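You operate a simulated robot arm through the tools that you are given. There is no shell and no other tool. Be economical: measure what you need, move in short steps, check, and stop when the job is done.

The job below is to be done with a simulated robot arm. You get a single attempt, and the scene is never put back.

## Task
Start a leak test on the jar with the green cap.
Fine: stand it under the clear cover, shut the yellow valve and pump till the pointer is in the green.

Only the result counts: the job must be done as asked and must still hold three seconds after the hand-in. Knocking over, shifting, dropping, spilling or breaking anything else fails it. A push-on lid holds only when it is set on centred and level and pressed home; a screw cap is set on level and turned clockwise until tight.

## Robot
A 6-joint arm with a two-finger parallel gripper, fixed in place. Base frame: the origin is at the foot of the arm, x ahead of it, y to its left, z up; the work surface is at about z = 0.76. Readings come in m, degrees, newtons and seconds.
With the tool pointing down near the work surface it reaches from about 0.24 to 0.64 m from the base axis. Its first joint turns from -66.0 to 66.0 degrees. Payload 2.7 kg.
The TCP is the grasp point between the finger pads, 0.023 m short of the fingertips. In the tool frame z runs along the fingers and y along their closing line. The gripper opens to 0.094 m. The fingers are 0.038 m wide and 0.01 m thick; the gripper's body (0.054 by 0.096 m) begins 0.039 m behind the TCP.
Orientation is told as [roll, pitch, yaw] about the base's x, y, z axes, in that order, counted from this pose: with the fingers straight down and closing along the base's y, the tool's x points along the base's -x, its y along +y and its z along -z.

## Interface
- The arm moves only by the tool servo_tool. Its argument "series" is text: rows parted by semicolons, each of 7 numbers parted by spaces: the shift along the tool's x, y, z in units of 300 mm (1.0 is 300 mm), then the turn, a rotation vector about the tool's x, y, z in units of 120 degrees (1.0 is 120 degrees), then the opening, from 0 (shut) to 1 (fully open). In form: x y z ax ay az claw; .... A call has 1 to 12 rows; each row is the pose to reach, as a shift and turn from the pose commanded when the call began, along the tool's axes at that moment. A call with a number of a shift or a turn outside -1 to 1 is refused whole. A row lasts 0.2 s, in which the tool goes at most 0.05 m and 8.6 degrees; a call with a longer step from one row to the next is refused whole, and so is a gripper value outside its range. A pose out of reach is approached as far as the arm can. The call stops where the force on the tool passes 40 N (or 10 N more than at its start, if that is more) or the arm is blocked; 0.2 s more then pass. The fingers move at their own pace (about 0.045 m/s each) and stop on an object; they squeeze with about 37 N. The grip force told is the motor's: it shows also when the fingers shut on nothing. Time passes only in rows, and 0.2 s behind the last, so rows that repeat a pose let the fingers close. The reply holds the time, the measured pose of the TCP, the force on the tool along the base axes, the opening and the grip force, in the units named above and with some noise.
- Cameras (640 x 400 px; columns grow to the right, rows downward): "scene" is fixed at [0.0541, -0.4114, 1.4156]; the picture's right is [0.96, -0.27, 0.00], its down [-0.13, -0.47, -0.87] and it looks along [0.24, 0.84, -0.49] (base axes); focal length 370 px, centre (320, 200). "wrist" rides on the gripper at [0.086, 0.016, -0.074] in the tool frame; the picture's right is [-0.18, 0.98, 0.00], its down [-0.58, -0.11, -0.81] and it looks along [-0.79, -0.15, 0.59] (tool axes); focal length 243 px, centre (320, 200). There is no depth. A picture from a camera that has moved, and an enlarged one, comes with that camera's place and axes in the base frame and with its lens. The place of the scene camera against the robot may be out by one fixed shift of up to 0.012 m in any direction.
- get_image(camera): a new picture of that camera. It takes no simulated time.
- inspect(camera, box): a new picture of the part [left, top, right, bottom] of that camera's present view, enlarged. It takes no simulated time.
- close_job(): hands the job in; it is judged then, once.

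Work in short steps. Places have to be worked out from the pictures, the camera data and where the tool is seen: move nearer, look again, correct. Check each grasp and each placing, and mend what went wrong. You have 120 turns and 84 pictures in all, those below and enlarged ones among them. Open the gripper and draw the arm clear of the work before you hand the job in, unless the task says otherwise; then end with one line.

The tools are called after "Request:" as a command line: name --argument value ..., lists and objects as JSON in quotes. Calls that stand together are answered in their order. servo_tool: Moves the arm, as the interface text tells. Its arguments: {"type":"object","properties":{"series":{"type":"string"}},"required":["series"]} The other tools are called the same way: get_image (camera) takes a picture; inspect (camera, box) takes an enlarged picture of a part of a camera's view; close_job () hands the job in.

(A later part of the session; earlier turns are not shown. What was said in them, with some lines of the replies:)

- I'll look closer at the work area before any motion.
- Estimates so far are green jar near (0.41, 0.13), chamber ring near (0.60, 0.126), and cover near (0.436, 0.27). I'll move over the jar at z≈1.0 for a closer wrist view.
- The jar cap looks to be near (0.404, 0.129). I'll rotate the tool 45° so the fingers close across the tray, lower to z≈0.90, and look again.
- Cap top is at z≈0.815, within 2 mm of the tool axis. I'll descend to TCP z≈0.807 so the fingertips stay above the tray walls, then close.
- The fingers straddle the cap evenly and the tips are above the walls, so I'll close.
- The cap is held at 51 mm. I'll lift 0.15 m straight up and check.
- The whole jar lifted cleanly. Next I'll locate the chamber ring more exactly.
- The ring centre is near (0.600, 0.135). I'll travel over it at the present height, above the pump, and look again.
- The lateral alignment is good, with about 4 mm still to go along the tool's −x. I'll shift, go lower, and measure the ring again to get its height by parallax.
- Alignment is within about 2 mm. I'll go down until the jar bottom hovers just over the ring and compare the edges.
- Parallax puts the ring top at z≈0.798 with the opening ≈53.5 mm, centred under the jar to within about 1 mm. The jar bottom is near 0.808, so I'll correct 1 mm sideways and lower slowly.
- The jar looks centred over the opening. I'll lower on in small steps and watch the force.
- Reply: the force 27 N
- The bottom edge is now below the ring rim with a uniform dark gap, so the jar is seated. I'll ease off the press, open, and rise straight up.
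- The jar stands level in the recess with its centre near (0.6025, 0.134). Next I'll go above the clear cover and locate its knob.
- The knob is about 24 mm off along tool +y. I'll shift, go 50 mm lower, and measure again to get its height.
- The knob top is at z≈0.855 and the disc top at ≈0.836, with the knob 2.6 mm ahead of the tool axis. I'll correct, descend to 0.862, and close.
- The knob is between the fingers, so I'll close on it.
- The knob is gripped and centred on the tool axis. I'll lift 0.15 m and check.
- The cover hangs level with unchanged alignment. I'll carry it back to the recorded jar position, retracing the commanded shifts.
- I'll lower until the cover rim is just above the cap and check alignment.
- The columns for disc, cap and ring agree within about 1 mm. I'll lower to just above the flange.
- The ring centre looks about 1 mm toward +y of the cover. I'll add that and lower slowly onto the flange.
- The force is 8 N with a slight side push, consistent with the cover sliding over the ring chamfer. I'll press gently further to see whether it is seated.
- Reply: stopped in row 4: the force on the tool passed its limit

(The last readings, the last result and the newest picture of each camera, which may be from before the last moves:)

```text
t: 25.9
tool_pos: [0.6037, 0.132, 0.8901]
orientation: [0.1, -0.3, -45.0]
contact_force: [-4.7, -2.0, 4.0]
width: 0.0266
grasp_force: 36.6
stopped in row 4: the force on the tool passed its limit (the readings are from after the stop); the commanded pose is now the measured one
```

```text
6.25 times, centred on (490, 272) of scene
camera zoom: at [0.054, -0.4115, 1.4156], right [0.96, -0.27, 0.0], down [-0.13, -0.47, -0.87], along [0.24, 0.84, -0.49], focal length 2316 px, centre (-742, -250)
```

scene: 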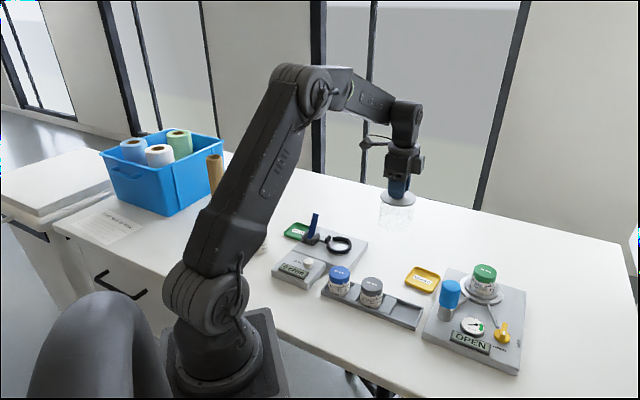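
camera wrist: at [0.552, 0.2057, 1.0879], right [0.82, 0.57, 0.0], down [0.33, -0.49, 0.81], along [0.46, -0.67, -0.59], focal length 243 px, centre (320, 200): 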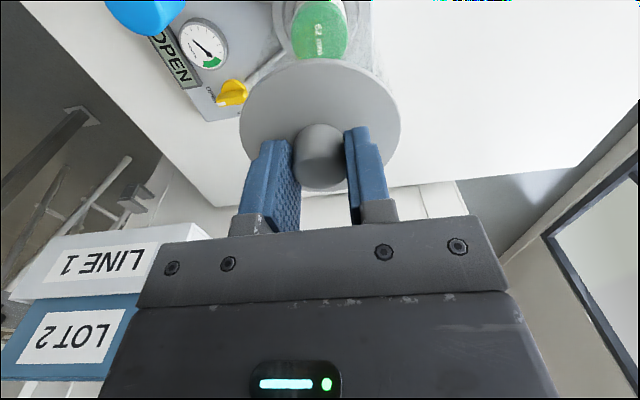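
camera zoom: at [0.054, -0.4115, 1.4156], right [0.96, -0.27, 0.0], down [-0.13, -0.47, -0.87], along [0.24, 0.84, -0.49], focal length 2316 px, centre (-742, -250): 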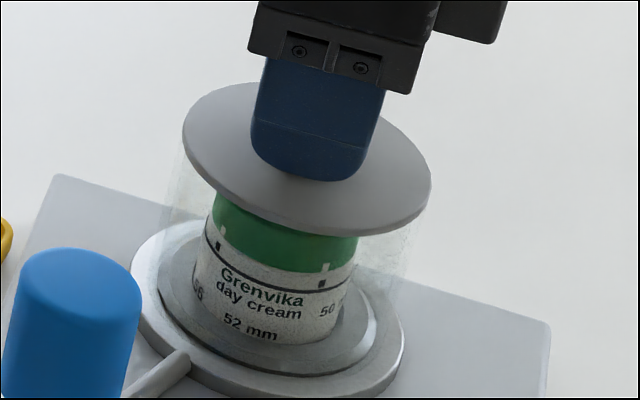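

The cover rim is at z≈0.789, matching the flange top, so it is seated. I'll open and rise, then check that it is level.

Request:
servo_tool --series "0 0 0 0 0 0 .3;0 0 0 0 0 0 .6;0 0 0 0 0 0 .6;0 0 0 0 0 0 .6;0 0 -.1 0 0 0 .6;0 0 -.25 0 0 0 .6;0 0 -.4 0 0 0 .6;0 0 -.5 0 0 0 .6"

Request:
inspect --camera "scene" --box '[430, 220, 530, 350]'

Request:
inspect --camera "wrist" --box '[160, 0, 460, 150]'

```text
t: 27.7
tool_pos: [0.6036, 0.1339, 1.042]
orientation: [0.3, -0.2, -45.0]
contact_force: [0.1, -0.4, 0.0]
width: 0.0565
grasp_force: 0.1
```

```text
3.08 times, centred on (480, 285) of scene
camera zoom: at [0.0541, -0.4114, 1.4156], right [0.96, -0.27, 0.0], down [-0.13, -0.47, -0.87], along [0.24, 0.84, -0.49], focal length 1140 px, centre (-172, -62)
```

zoom: 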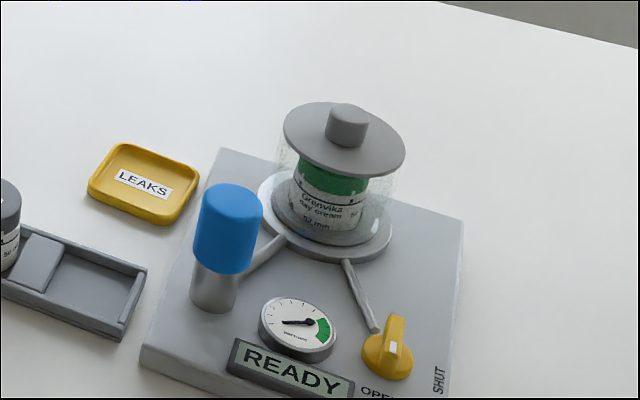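

```text
2.13 times, centred on (310, 75) of wrist
camera zoom: at [0.5522, 0.2065, 1.1175], right [0.82, 0.57, 0.0], down [0.33, -0.49, 0.81], along [0.46, -0.67, -0.59], focal length 518 px, centre (341, 467)
```

zoom: 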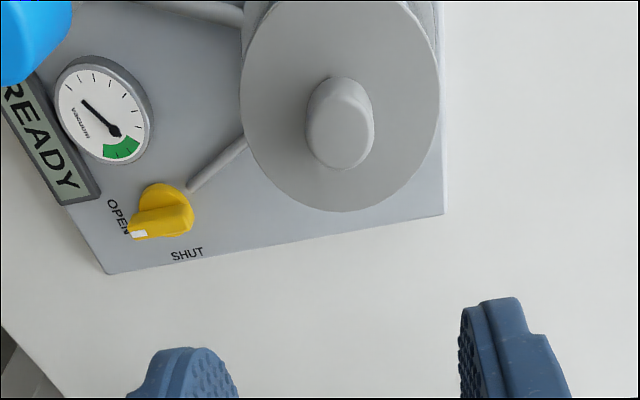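

The display now reads READY, so the cover is registered. Next is the yellow valve: I'll move above it for a closer look.

Request:
servo_tool --series "-.045 -.11 .06 0 0 0 .6;-.09 -.22 .12 0 0 0 .6;-.14 -.33 .18 0 0 0 .6;-.189 -.438 .24 0 0 0 .6;-.189 -.438 .24 0 0 0 .6"

Request:
get_image --camera "wrist"

Request:
inspect --camera "wrist" --box '[220, 0, 420, 125]'

```text
t: 28.9
tool_pos: [0.5521, -0.0018, 0.9683]
orientation: [0.2, -0.4, -45.0]
contact_force: [0.4, 0.5, -0.9]
width: 0.0563
grasp_force: 0.0
```

```text
33 pictures are left
camera wrist: at [0.5013, 0.0722, 1.0436], right [0.82, 0.57, 0.01], down [0.33, -0.49, 0.81], along [0.46, -0.67, -0.59], focal length 243 px, centre (320, 200)
```

wrist: 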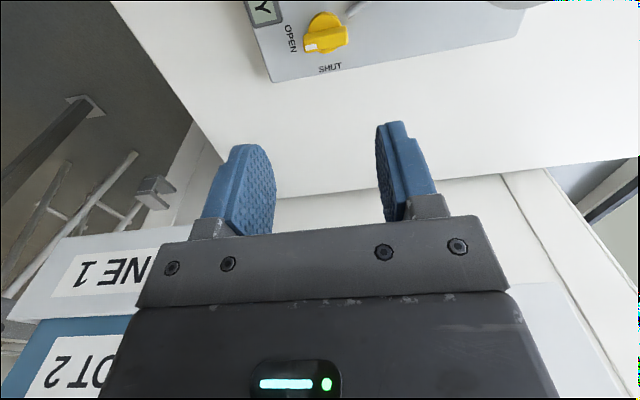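

```text
3.20 times, centred on (320, 62) of wrist
camera zoom: at [0.5013, 0.0722, 1.0436], right [0.82, 0.57, 0.01], down [0.33, -0.49, 0.81], along [0.46, -0.67, -0.59], focal length 776 px, centre (320, 640)
```

zoom: 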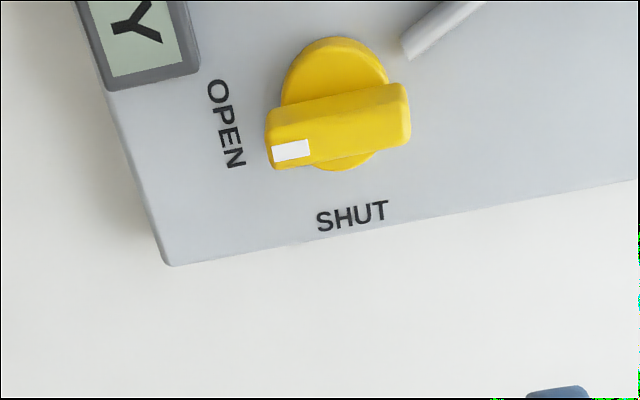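

The valve is directly below with its bar along the 45° line, pointing to OPEN. SHUT is 90° counter-clockwise from above. I'll turn the tool to yaw +45 in the air, so it closes across the bar with the camera away from the cover, and look again.

Request:
servo_tool --series "0 .015 0 0 0 -.0625 .6;0 .015 0 0 0 -.125 .6;0 .015 0 0 0 -.1875 .6;0 .015 0 0 0 -.25 .6;0 .015 0 0 0 -.3125 .6;0 .015 0 0 0 -.375 .6;0 .015 0 0 0 -.4375 .6;0 .015 0 0 0 -.5 .6;0 .015 0 0 0 -.5625 .6;0 .015 0 0 0 -.625 .6;0 .015 0 0 0 -.6875 .6;0 .015 0 0 0 -.75 .6"

Request:
servo_tool --series "0 0 0 0 0 -.0625 .6;0 0 0 0 0 -.125 .6;0 0 0 0 0 -.1875 .6;0 0 0 0 0 -.25 .6;0 0 0 0 0 -.3125 .6;0 0 0 0 0 -.375 .6;0 0 0 0 0 -.4375 .6;0 0 0 0 0 -.5 .6;0 0 0 0 0 -.5625 .6;0 0 0 0 0 -.625 .6;0 0 0 0 0 -.6875 .6;0 0 0 0 0 -.75 .6"

```text
t: 31.5
tool_pos: [0.5549, 0.0027, 0.9691]
orientation: [-0.3, -0.3, 45.2]
contact_force: [0.2, 1.0, 0.3]
width: 0.0564
grasp_force: 0.1
```

```text
t: 34.1
tool_pos: [0.5541, 0.0032, 0.9692]
orientation: [-0.2, 0.3, 135.2]
contact_force: [-0.1, -0.3, -0.8]
width: 0.0565
grasp_force: 0.0
```

Yaw 135 is reachable. I'll turn back to 45 and view the valve.

Request:
servo_tool --series "0 0 .01 0 0 .0625 .6;0 0 .02 0 0 .125 .6;0 0 .03 0 0 .1875 .6;0 0 .04 0 0 .25 .6;0 0 .05 0 0 .3125 .6;0 0 .06 0 0 .375 .6;0 0 .07 0 0 .4375 .6;0 0 .08 0 0 .5 .6;0 0 .09 0 0 .5625 .6;0 0 .1 0 0 .625 .6;0 0 .11 0 0 .6875 .6;0 0 .12 0 0 .75 .6"

Request:
get_image --camera "wrist"

Request:
inspect --camera "wrist" --box '[220, 0, 420, 125]'

```text
t: 36.7
tool_pos: [0.5547, 0.0038, 0.9327]
orientation: [-0.2, -0.1, 44.8]
contact_force: [0.1, -0.4, 0.2]
width: 0.0564
grasp_force: 0.1
```

```text
31 pictures are left
camera wrist: at [0.4804, -0.0459, 1.0082], right [-0.56, 0.83, 0.0], down [0.48, 0.33, 0.81], along [0.67, 0.45, -0.59], focal length 243 px, centre (320, 200)
```

wrist: 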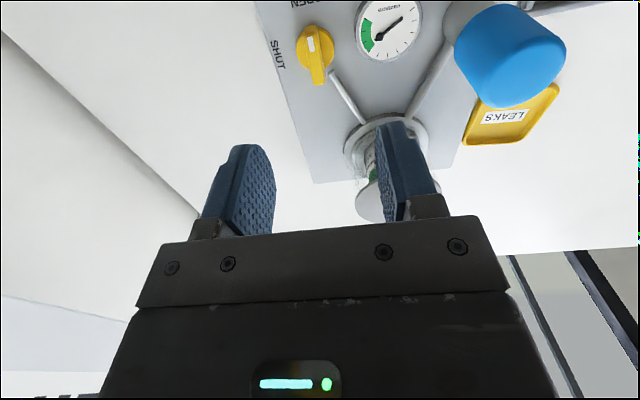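

```text
3.20 times, centred on (320, 62) of wrist
camera zoom: at [0.4804, -0.0459, 1.0082], right [-0.56, 0.83, 0.0], down [0.48, 0.33, 0.81], along [0.67, 0.45, -0.59], focal length 776 px, centre (320, 640)
```

zoom: 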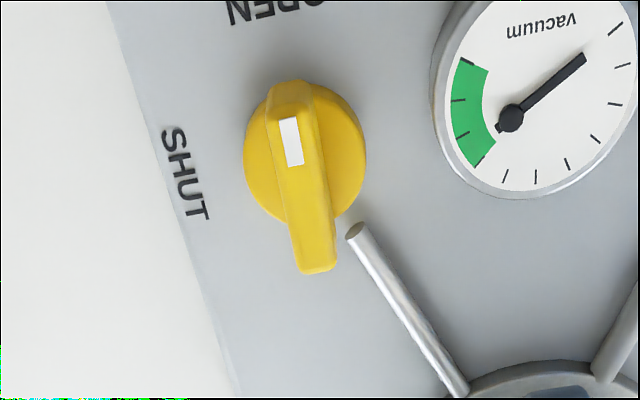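

The bar top is near z≈0.81 and lies along tool x, about 4 mm off laterally. The gauge is close by, so I'll narrow the opening to about 28 mm, correct, and descend to TCP 0.828.

Request:
servo_tool --series ".006 -.012 .09 0 0 0 .3;.006 -.012 .18 0 0 0 .3;.006 -.012 .26 0 0 0 .3;.006 -.012 .32 0 0 0 .3;.006 -.012 .349 0 0 0 .3;.006 -.012 .349 0 0 0 .3"

Request:
get_image --camera "wrist"

Request:
inspect --camera "scene" --box '[450, 270, 550, 360]'

```text
t: 38.1
tool_pos: [0.5564, -0.0016, 0.8282]
orientation: [-0.3, -0.3, 44.9]
contact_force: [0.0, 0.4, 0.8]
width: 0.0281
grasp_force: 0.1
```

```text
29 pictures are left
camera wrist: at [0.4827, -0.0501, 0.9037], right [-0.56, 0.82, 0.0], down [0.48, 0.33, 0.81], along [0.67, 0.46, -0.59], focal length 243 px, centre (320, 200)
```

wrist: 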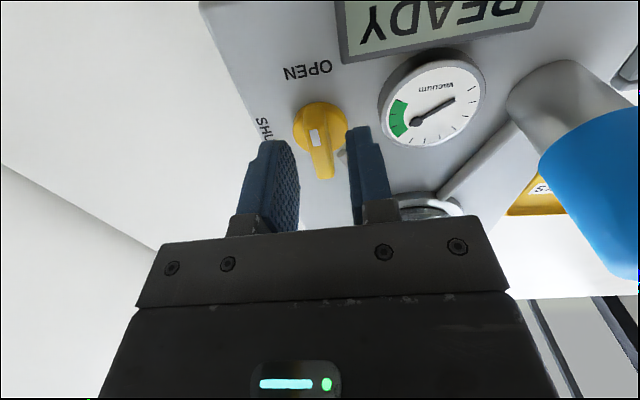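

```text
4.44 times, centred on (500, 315) of scene
camera zoom: at [0.0541, -0.4114, 1.4156], right [0.96, -0.27, 0.0], down [-0.13, -0.47, -0.87], along [0.24, 0.84, -0.49], focal length 1647 px, centre (-480, -311)
```

zoom: 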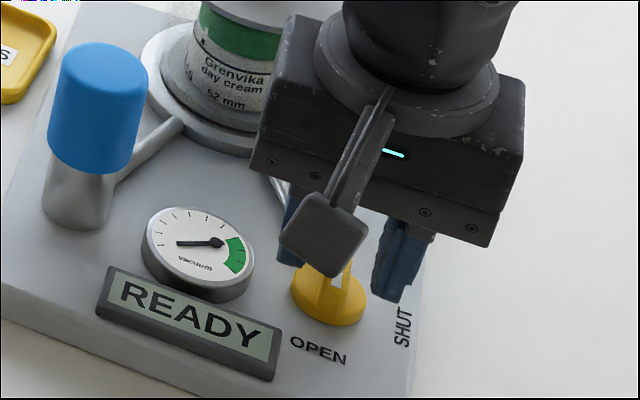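

The bar is centred between the fingers with its top at about 0.808 and the disc at 0.787. I'll lower 9 mm and close on the bar.

Request:
servo_tool --series "0 0 .015 0 0 0 .3;0 0 .03 0 0 0 .3;0 0 .03 0 0 0 0;0 0 .03 0 0 0 0;0 0 .03 0 0 0 0;0 0 .03 0 0 0 0"

Request:
get_image --camera "wrist"

```text
t: 39.5
tool_pos: [0.5574, -0.0014, 0.8188]
orientation: [-0.2, -0.3, 45.1]
contact_force: [7.4, -6.2, -6.2]
width: 0.0109
grasp_force: 44.8
```

```text
27 pictures are left
camera wrist: at [0.4827, -0.0504, 0.8943], right [-0.56, 0.83, 0.0], down [0.48, 0.33, 0.81], along [0.67, 0.46, -0.59], focal length 243 px, centre (320, 200)
```

wrist: 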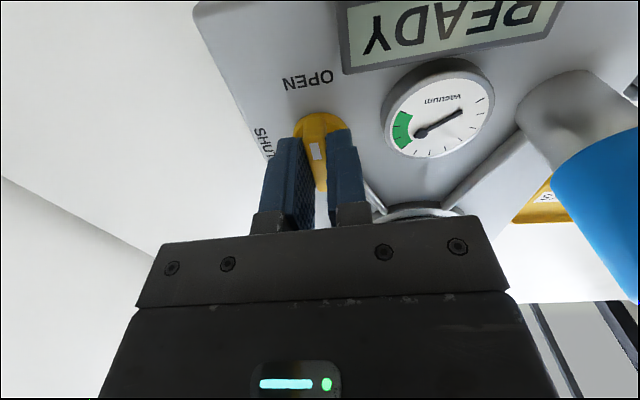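

The bar is gripped with a slight side load. I'll turn the tool 90° counter-clockwise toward SHUT, easing 1 mm sideways.

Request:
servo_tool --series "0 -.003 0 0 0 -.0625 0;0 -.003 0 0 0 -.125 0;0 -.003 0 0 0 -.1875 0;0 -.003 0 0 0 -.25 0;0 -.003 0 0 0 -.3125 0;0 -.003 0 0 0 -.375 0;0 -.003 0 0 0 -.4375 0;0 -.003 0 0 0 -.5 0;0 -.003 0 0 0 -.5625 0;0 -.003 0 0 0 -.625 0;0 -.003 0 0 0 -.6875 0;0 -.003 0 0 0 -.75 0"

Request:
inspect --camera "scene" --box '[430, 260, 550, 380]'

```text
t: 42.1
tool_pos: [0.5598, -0.0008, 0.8193]
orientation: [-0.6, 0.6, 135.2]
contact_force: [31.9, -0.3, -13.6]
width: 0.011
grasp_force: 45.0
```

```text
3.33 times, centred on (490, 320) of scene
camera zoom: at [0.0551, -0.4115, 1.4156], right [0.96, -0.27, 0.0], down [-0.13, -0.47, -0.87], along [0.24, 0.84, -0.49], focal length 1235 px, centre (-247, -200)
```

zoom: 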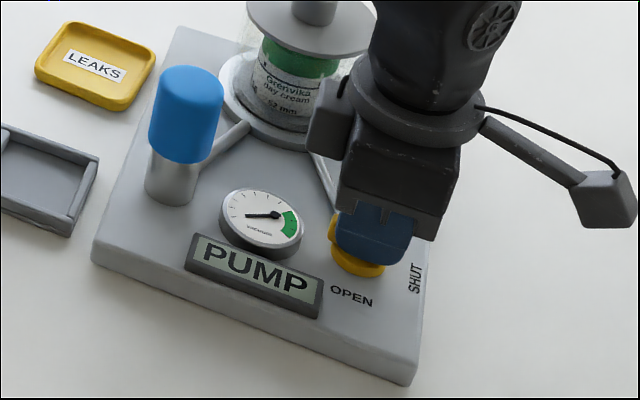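

The display reads PUMP, so the valve is shut. I'll relieve the side load, open slightly, and rise.

Request:
servo_tool --series ".009 -.009 0 0 0 0 0;.009 -.009 0 0 0 0 .3;.009 -.009 0 0 0 0 .3;.009 -.009 0 0 0 0 .3;.009 -.009 -.05 0 0 0 .3;.009 -.009 -.15 0 0 0 .3;.009 -.009 -.3 0 0 0 .3;.009 -.009 -.45 0 0 0 .3;.009 -.009 -.5 0 0 0 .3"

Request:
inspect --camera "scene" --box '[420, 250, 550, 380]'

```text
t: 44.1
tool_pos: [0.5604, -0.001, 0.9687]
orientation: [-0.1, 0.2, 135.0]
contact_force: [0.0, -0.1, -0.2]
width: 0.028
grasp_force: 0.0
```

```text
3.08 times, centred on (485, 315) of scene
camera zoom: at [0.0541, -0.4114, 1.4156], right [0.96, -0.27, 0.0], down [-0.13, -0.47, -0.87], along [0.24, 0.84, -0.49], focal length 1140 px, centre (-188, -154)
```

zoom: 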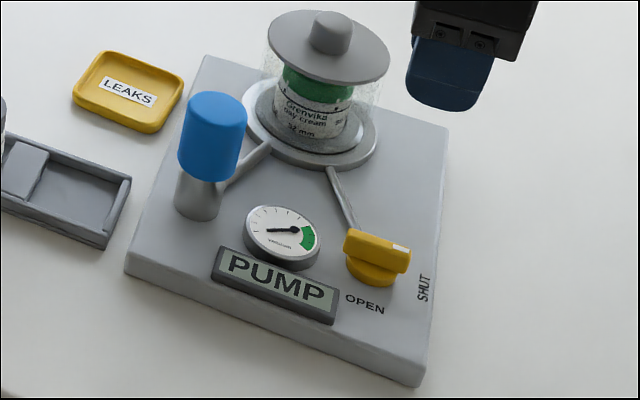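

The valve points to SHUT and the display shows PUMP. Next is the blue pump, near (0.47, 0.075) with its top at about 0.88. I'll move above it with the fingers closed and look.

Request:
servo_tool --series "-.1 .008 -.05 0 0 0 0;-.2 .016 -.1 0 0 0 0;-.3 .024 -.1 0 0 0 0;-.391 .033 -.1 0 0 0 0;-.391 .033 -.1 0 0 0 0"

Request:
get_image --camera "wrist"

Request:
get_image --camera "scene"

```text
t: 45.3
tool_pos: [0.4696, 0.0744, 0.9986]
orientation: [-0.2, 0.3, 135.0]
contact_force: [0.0, -0.4, -0.2]
width: 0.0
grasp_force: 37.2
```

```text
24 pictures are left
camera wrist: at [0.518, 0.0026, 1.0754], right [-0.83, -0.56, 0.0], down [-0.34, 0.49, 0.8], along [-0.45, 0.67, -0.59], focal length 243 px, centre (320, 200)
```

wrist: 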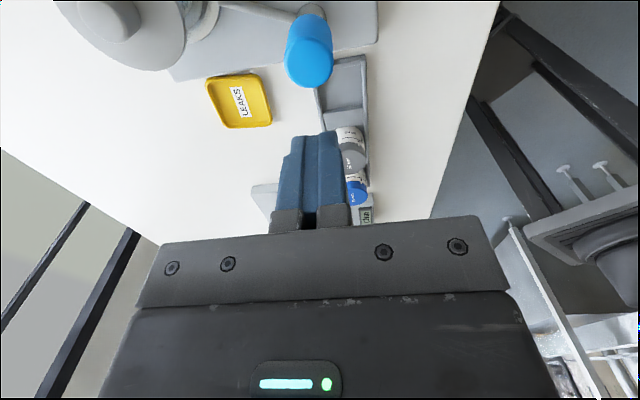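

```text
23 pictures are left
```

scene: 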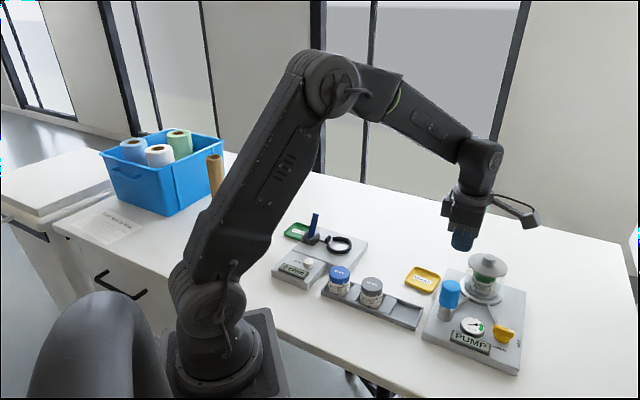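

The pump cap centre is about 8 mm off laterally. I'll correct and approach until the fingertips are just above the cap.

Request:
servo_tool --series ".008 -.027 .1 0 0 0 0;.008 -.027 .19 0 0 0 0;.008 -.027 .24 0 0 0 0;.008 -.027 .24 0 0 0 0"

Request:
inspect --camera "scene" --box '[420, 210, 540, 350]'

Request:
get_image --camera "wrist"

```text
t: 46.3
tool_pos: [0.4773, 0.0785, 0.9255]
orientation: [-0.2, 0.3, 135.0]
contact_force: [0.5, 0.2, 0.0]
width: 0.0
grasp_force: 37.0
```

```text
2.86 times, centred on (480, 280) of scene
camera zoom: at [0.0541, -0.4114, 1.4156], right [0.96, -0.27, 0.0], down [-0.13, -0.47, -0.87], along [0.24, 0.84, -0.49], focal length 1059 px, centre (-137, -29)
```

zoom: 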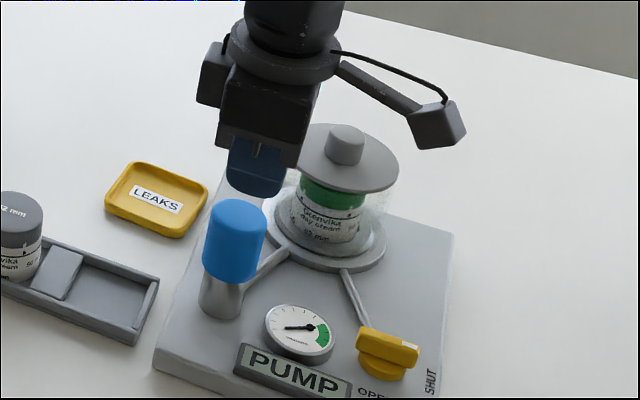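

```text
21 pictures are left
camera wrist: at [0.5256, 0.0064, 1.0022], right [-0.83, -0.56, 0.0], down [-0.34, 0.49, 0.8], along [-0.45, 0.67, -0.59], focal length 243 px, centre (320, 200)
```

wrist: 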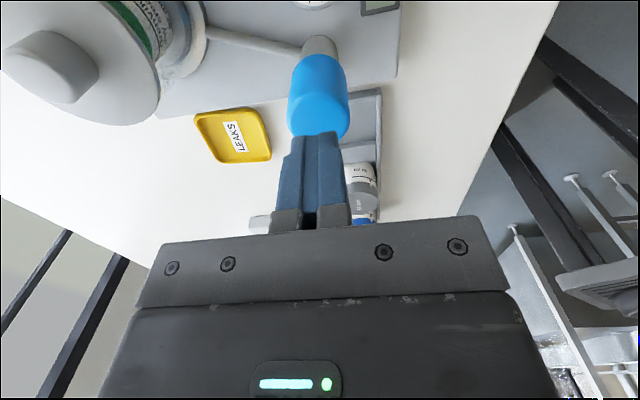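

The fingertip is centred above the cap, whose top is at about 0.870. I'll press down gradually.

Request:
servo_tool --series "0 0 .06 0 0 0 0;0 0 .1 0 0 0 0;0 0 .13 0 0 0 0;0 0 .15 0 0 0 0;0 0 .17 0 0 0 0;0 0 .17 0 0 0 0"

Request:
inspect --camera "scene" --box '[420, 230, 540, 370]'

```text
t: 47.7
tool_pos: [0.4797, 0.0785, 0.8769]
orientation: [-0.3, 0.3, 134.9]
contact_force: [-8.2, -3.0, 22.9]
width: 0.0
grasp_force: 37.2
```

```text
2.86 times, centred on (480, 300) of scene
camera zoom: at [0.0536, -0.4116, 1.4156], right [0.96, -0.27, 0.0], down [-0.13, -0.47, -0.87], along [0.24, 0.84, -0.49], focal length 1059 px, centre (-137, -86)
```

zoom: 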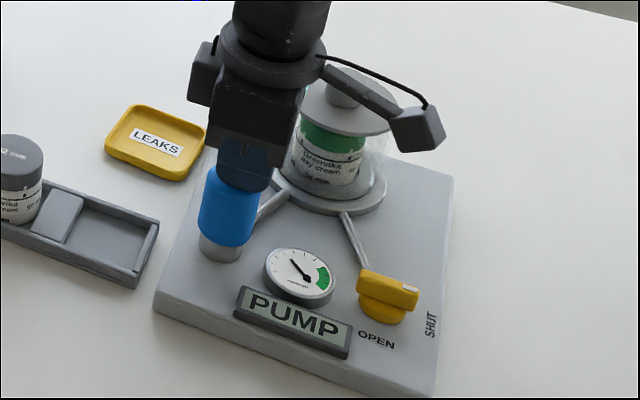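

The gauge pointer has started to climb at 23 N. I'll press a little further to finish the stroke, then release up to the cap top.

Request:
servo_tool --series "0 0 .015 0 0 0 0;0 0 .03 0 0 0 0;0 0 .03 0 0 0 0"

Request:
inspect --camera "scene" --box '[420, 230, 540, 370]'

```text
t: 48.0
tool_pos: [0.4783, 0.0774, 0.8773]
orientation: [-0.4, 0.3, 135.1]
contact_force: [-7.4, -1.4, 15.5]
width: 0.0001
grasp_force: 37.2
stopped in row 1: the force on the tool passed its limit (the readings are from after the stop); the commanded pose is now the measured one
```

```text
2.86 times, centred on (480, 300) of scene
camera zoom: at [0.0537, -0.4115, 1.4156], right [0.96, -0.27, 0.0], down [-0.13, -0.47, -0.87], along [0.24, 0.84, -0.49], focal length 1059 px, centre (-137, -86)
```

zoom: 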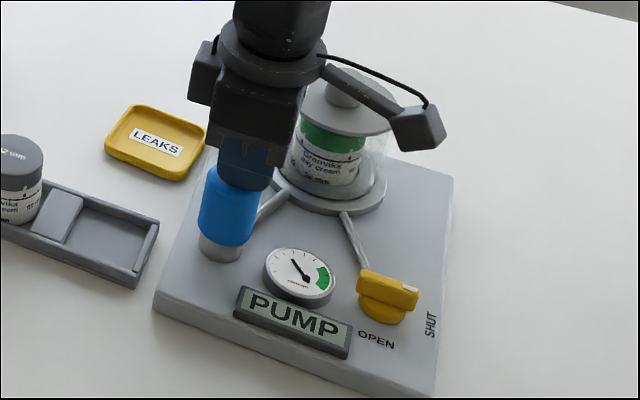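

The stroke bottoms at TCP 0.877, and one stroke moved the pointer about a quarter of the scale. I'll do a second stroke: lift clear, then press again.

Request:
servo_tool --series "0 0 -.06 0 0 0 0;0 0 -.117 0 0 0 0;0 0 -.117 0 0 0 0;0 0 -.117 0 0 0 0;0 0 -.07 0 0 0 0;0 0 -.04 0 0 0 0;0 0 -.015 0 0 0 0;0 0 .001 0 0 0 0;0 0 .003 0 0 0 0"

Request:
inspect --camera "scene" --box '[440, 300, 520, 364]'

```text
t: 50.0
tool_pos: [0.4783, 0.0788, 0.877]
orientation: [-0.3, 0.5, 135.0]
contact_force: [-10.9, -0.8, 25.3]
width: 0.0
grasp_force: 37.2
```

```text
6.25 times, centred on (480, 332) of scene
camera zoom: at [0.0535, -0.4115, 1.4156], right [0.96, -0.27, 0.0], down [-0.13, -0.47, -0.87], along [0.24, 0.84, -0.49], focal length 2316 px, centre (-680, -625)
```

zoom: 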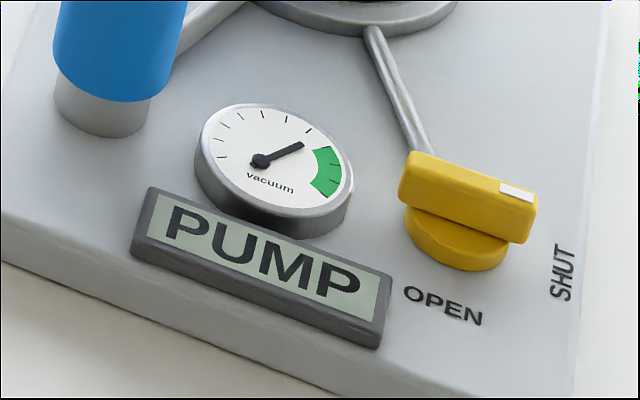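

The pointer is just short of green, and a full stroke may overshoot. I'll lift and press about half a stroke, then check.

Request:
servo_tool --series "0 0 -.06 0 0 0 0;0 0 -.12 0 0 0 0;0 0 -.12 0 0 0 0;0 0 -.12 0 0 0 0;0 0 -.075 0 0 0 0;0 0 -.05 0 0 0 0;0 0 -.038 0 0 0 0;0 0 -.038 0 0 0 0"

Request:
inspect --camera "scene" --box '[440, 300, 520, 364]'

```text
t: 51.9
tool_pos: [0.4794, 0.0785, 0.8866]
orientation: [-0.2, 0.4, 135.0]
contact_force: [0.8, -1.1, 1.6]
width: 0.0
grasp_force: 36.8
```

```text
6.25 times, centred on (480, 332) of scene
camera zoom: at [0.0541, -0.4115, 1.4156], right [0.96, -0.27, 0.0], down [-0.13, -0.47, -0.87], along [0.24, 0.84, -0.49], focal length 2316 px, centre (-680, -625)
```

zoom: 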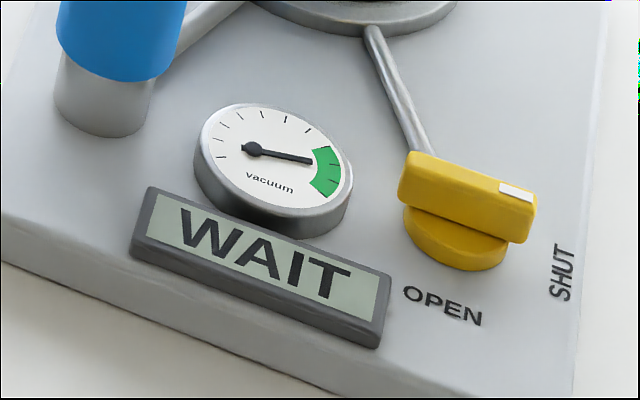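

The pointer is in the green and the display says WAIT, so no more pumping. I'll lift off, draw the arm clear, and open the gripper.

Request:
servo_tool --series "0 0 -.08 0 0 0 0;0 0 -.2 0 0 0 0;0 0 -.35 0 0 0 0;0 0 -.5 0 0 0 0;0 0 -.65 0 0 0 .5;-.1 0 -.75 0 0 0 1;-.2 .06 -.8 0 0 0 1;-.3 .12 -.8 0 0 0 1;-.3 .12 -.8 0 0 0 1"

Request:
inspect --camera "scene" --box '[440, 300, 520, 364]'

Request:
get_image --camera "scene"

```text
t: 53.9
tool_pos: [0.387, 0.1162, 1.1239]
orientation: [-0.4, 0.2, 135.0]
contact_force: [-0.4, 0.3, -0.5]
width: 0.0941
grasp_force: 0.1
```

```text
6.25 times, centred on (480, 332) of scene
camera zoom: at [0.0541, -0.4114, 1.4156], right [0.96, -0.27, 0.0], down [-0.13, -0.47, -0.87], along [0.24, 0.84, -0.49], focal length 2316 px, centre (-680, -625)
```

zoom: 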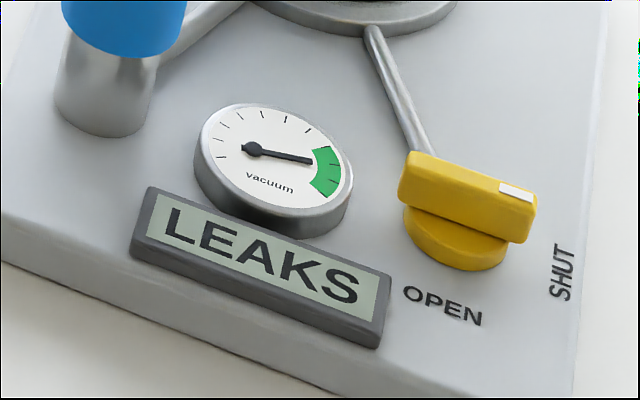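

```text
15 pictures are left
```

scene: 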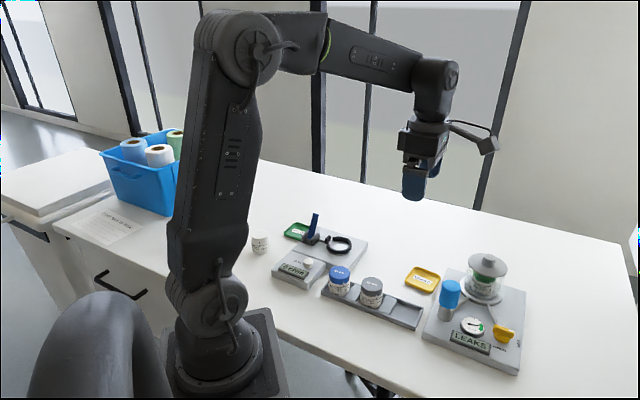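

The test has run and reads LEAKS with the pointer in the green. Sorting the jar was not asked for. I'll wait a couple of seconds to confirm the pointer holds.

Request:
servo_tool --series "0 0 0 0 0 0 1;0 0 0 0 0 0 1;0 0 0 0 0 0 1;0 0 0 0 0 0 1;0 0 0 0 0 0 1;0 0 0 0 0 0 1;0 0 0 0 0 0 1;0 0 0 0 0 0 1;0 0 0 0 0 0 1;0 0 0 0 0 0 1;0 0 0 0 0 0 1;0 0 0 0 0 0 1"

Request:
inspect --camera "scene" --box '[440, 300, 520, 364]'

```text
t: 56.5
tool_pos: [0.3876, 0.1155, 1.124]
orientation: [-0.4, 0.3, 135.0]
contact_force: [-0.8, 0.7, -0.1]
width: 0.0941
grasp_force: 0.1
```

```text
6.25 times, centred on (480, 332) of scene
camera zoom: at [0.0541, -0.4114, 1.4156], right [0.96, -0.27, 0.0], down [-0.13, -0.47, -0.87], along [0.24, 0.84, -0.49], focal length 2316 px, centre (-680, -625)
```

zoom: 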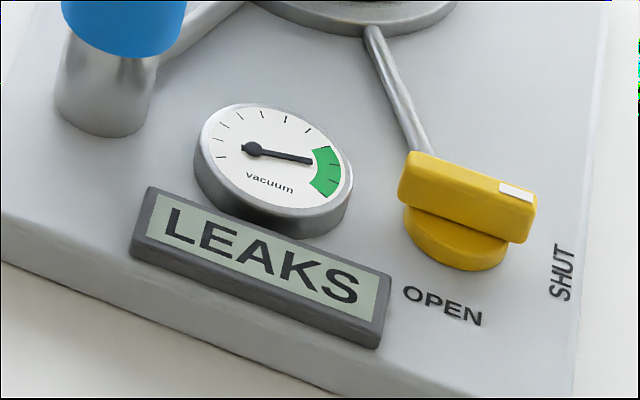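

The pointer holds steady in the green, the valve is shut, the cover is on, and the arm is clear with the gripper open. I'm handing in.

Request:
close_job

```text
The job is handed in.
```

The leak test on the green-capped jar has been started: the jar is under the clear cover, the valve is shut and the pointer is holding in the green; the station's display now reads LEAKS.
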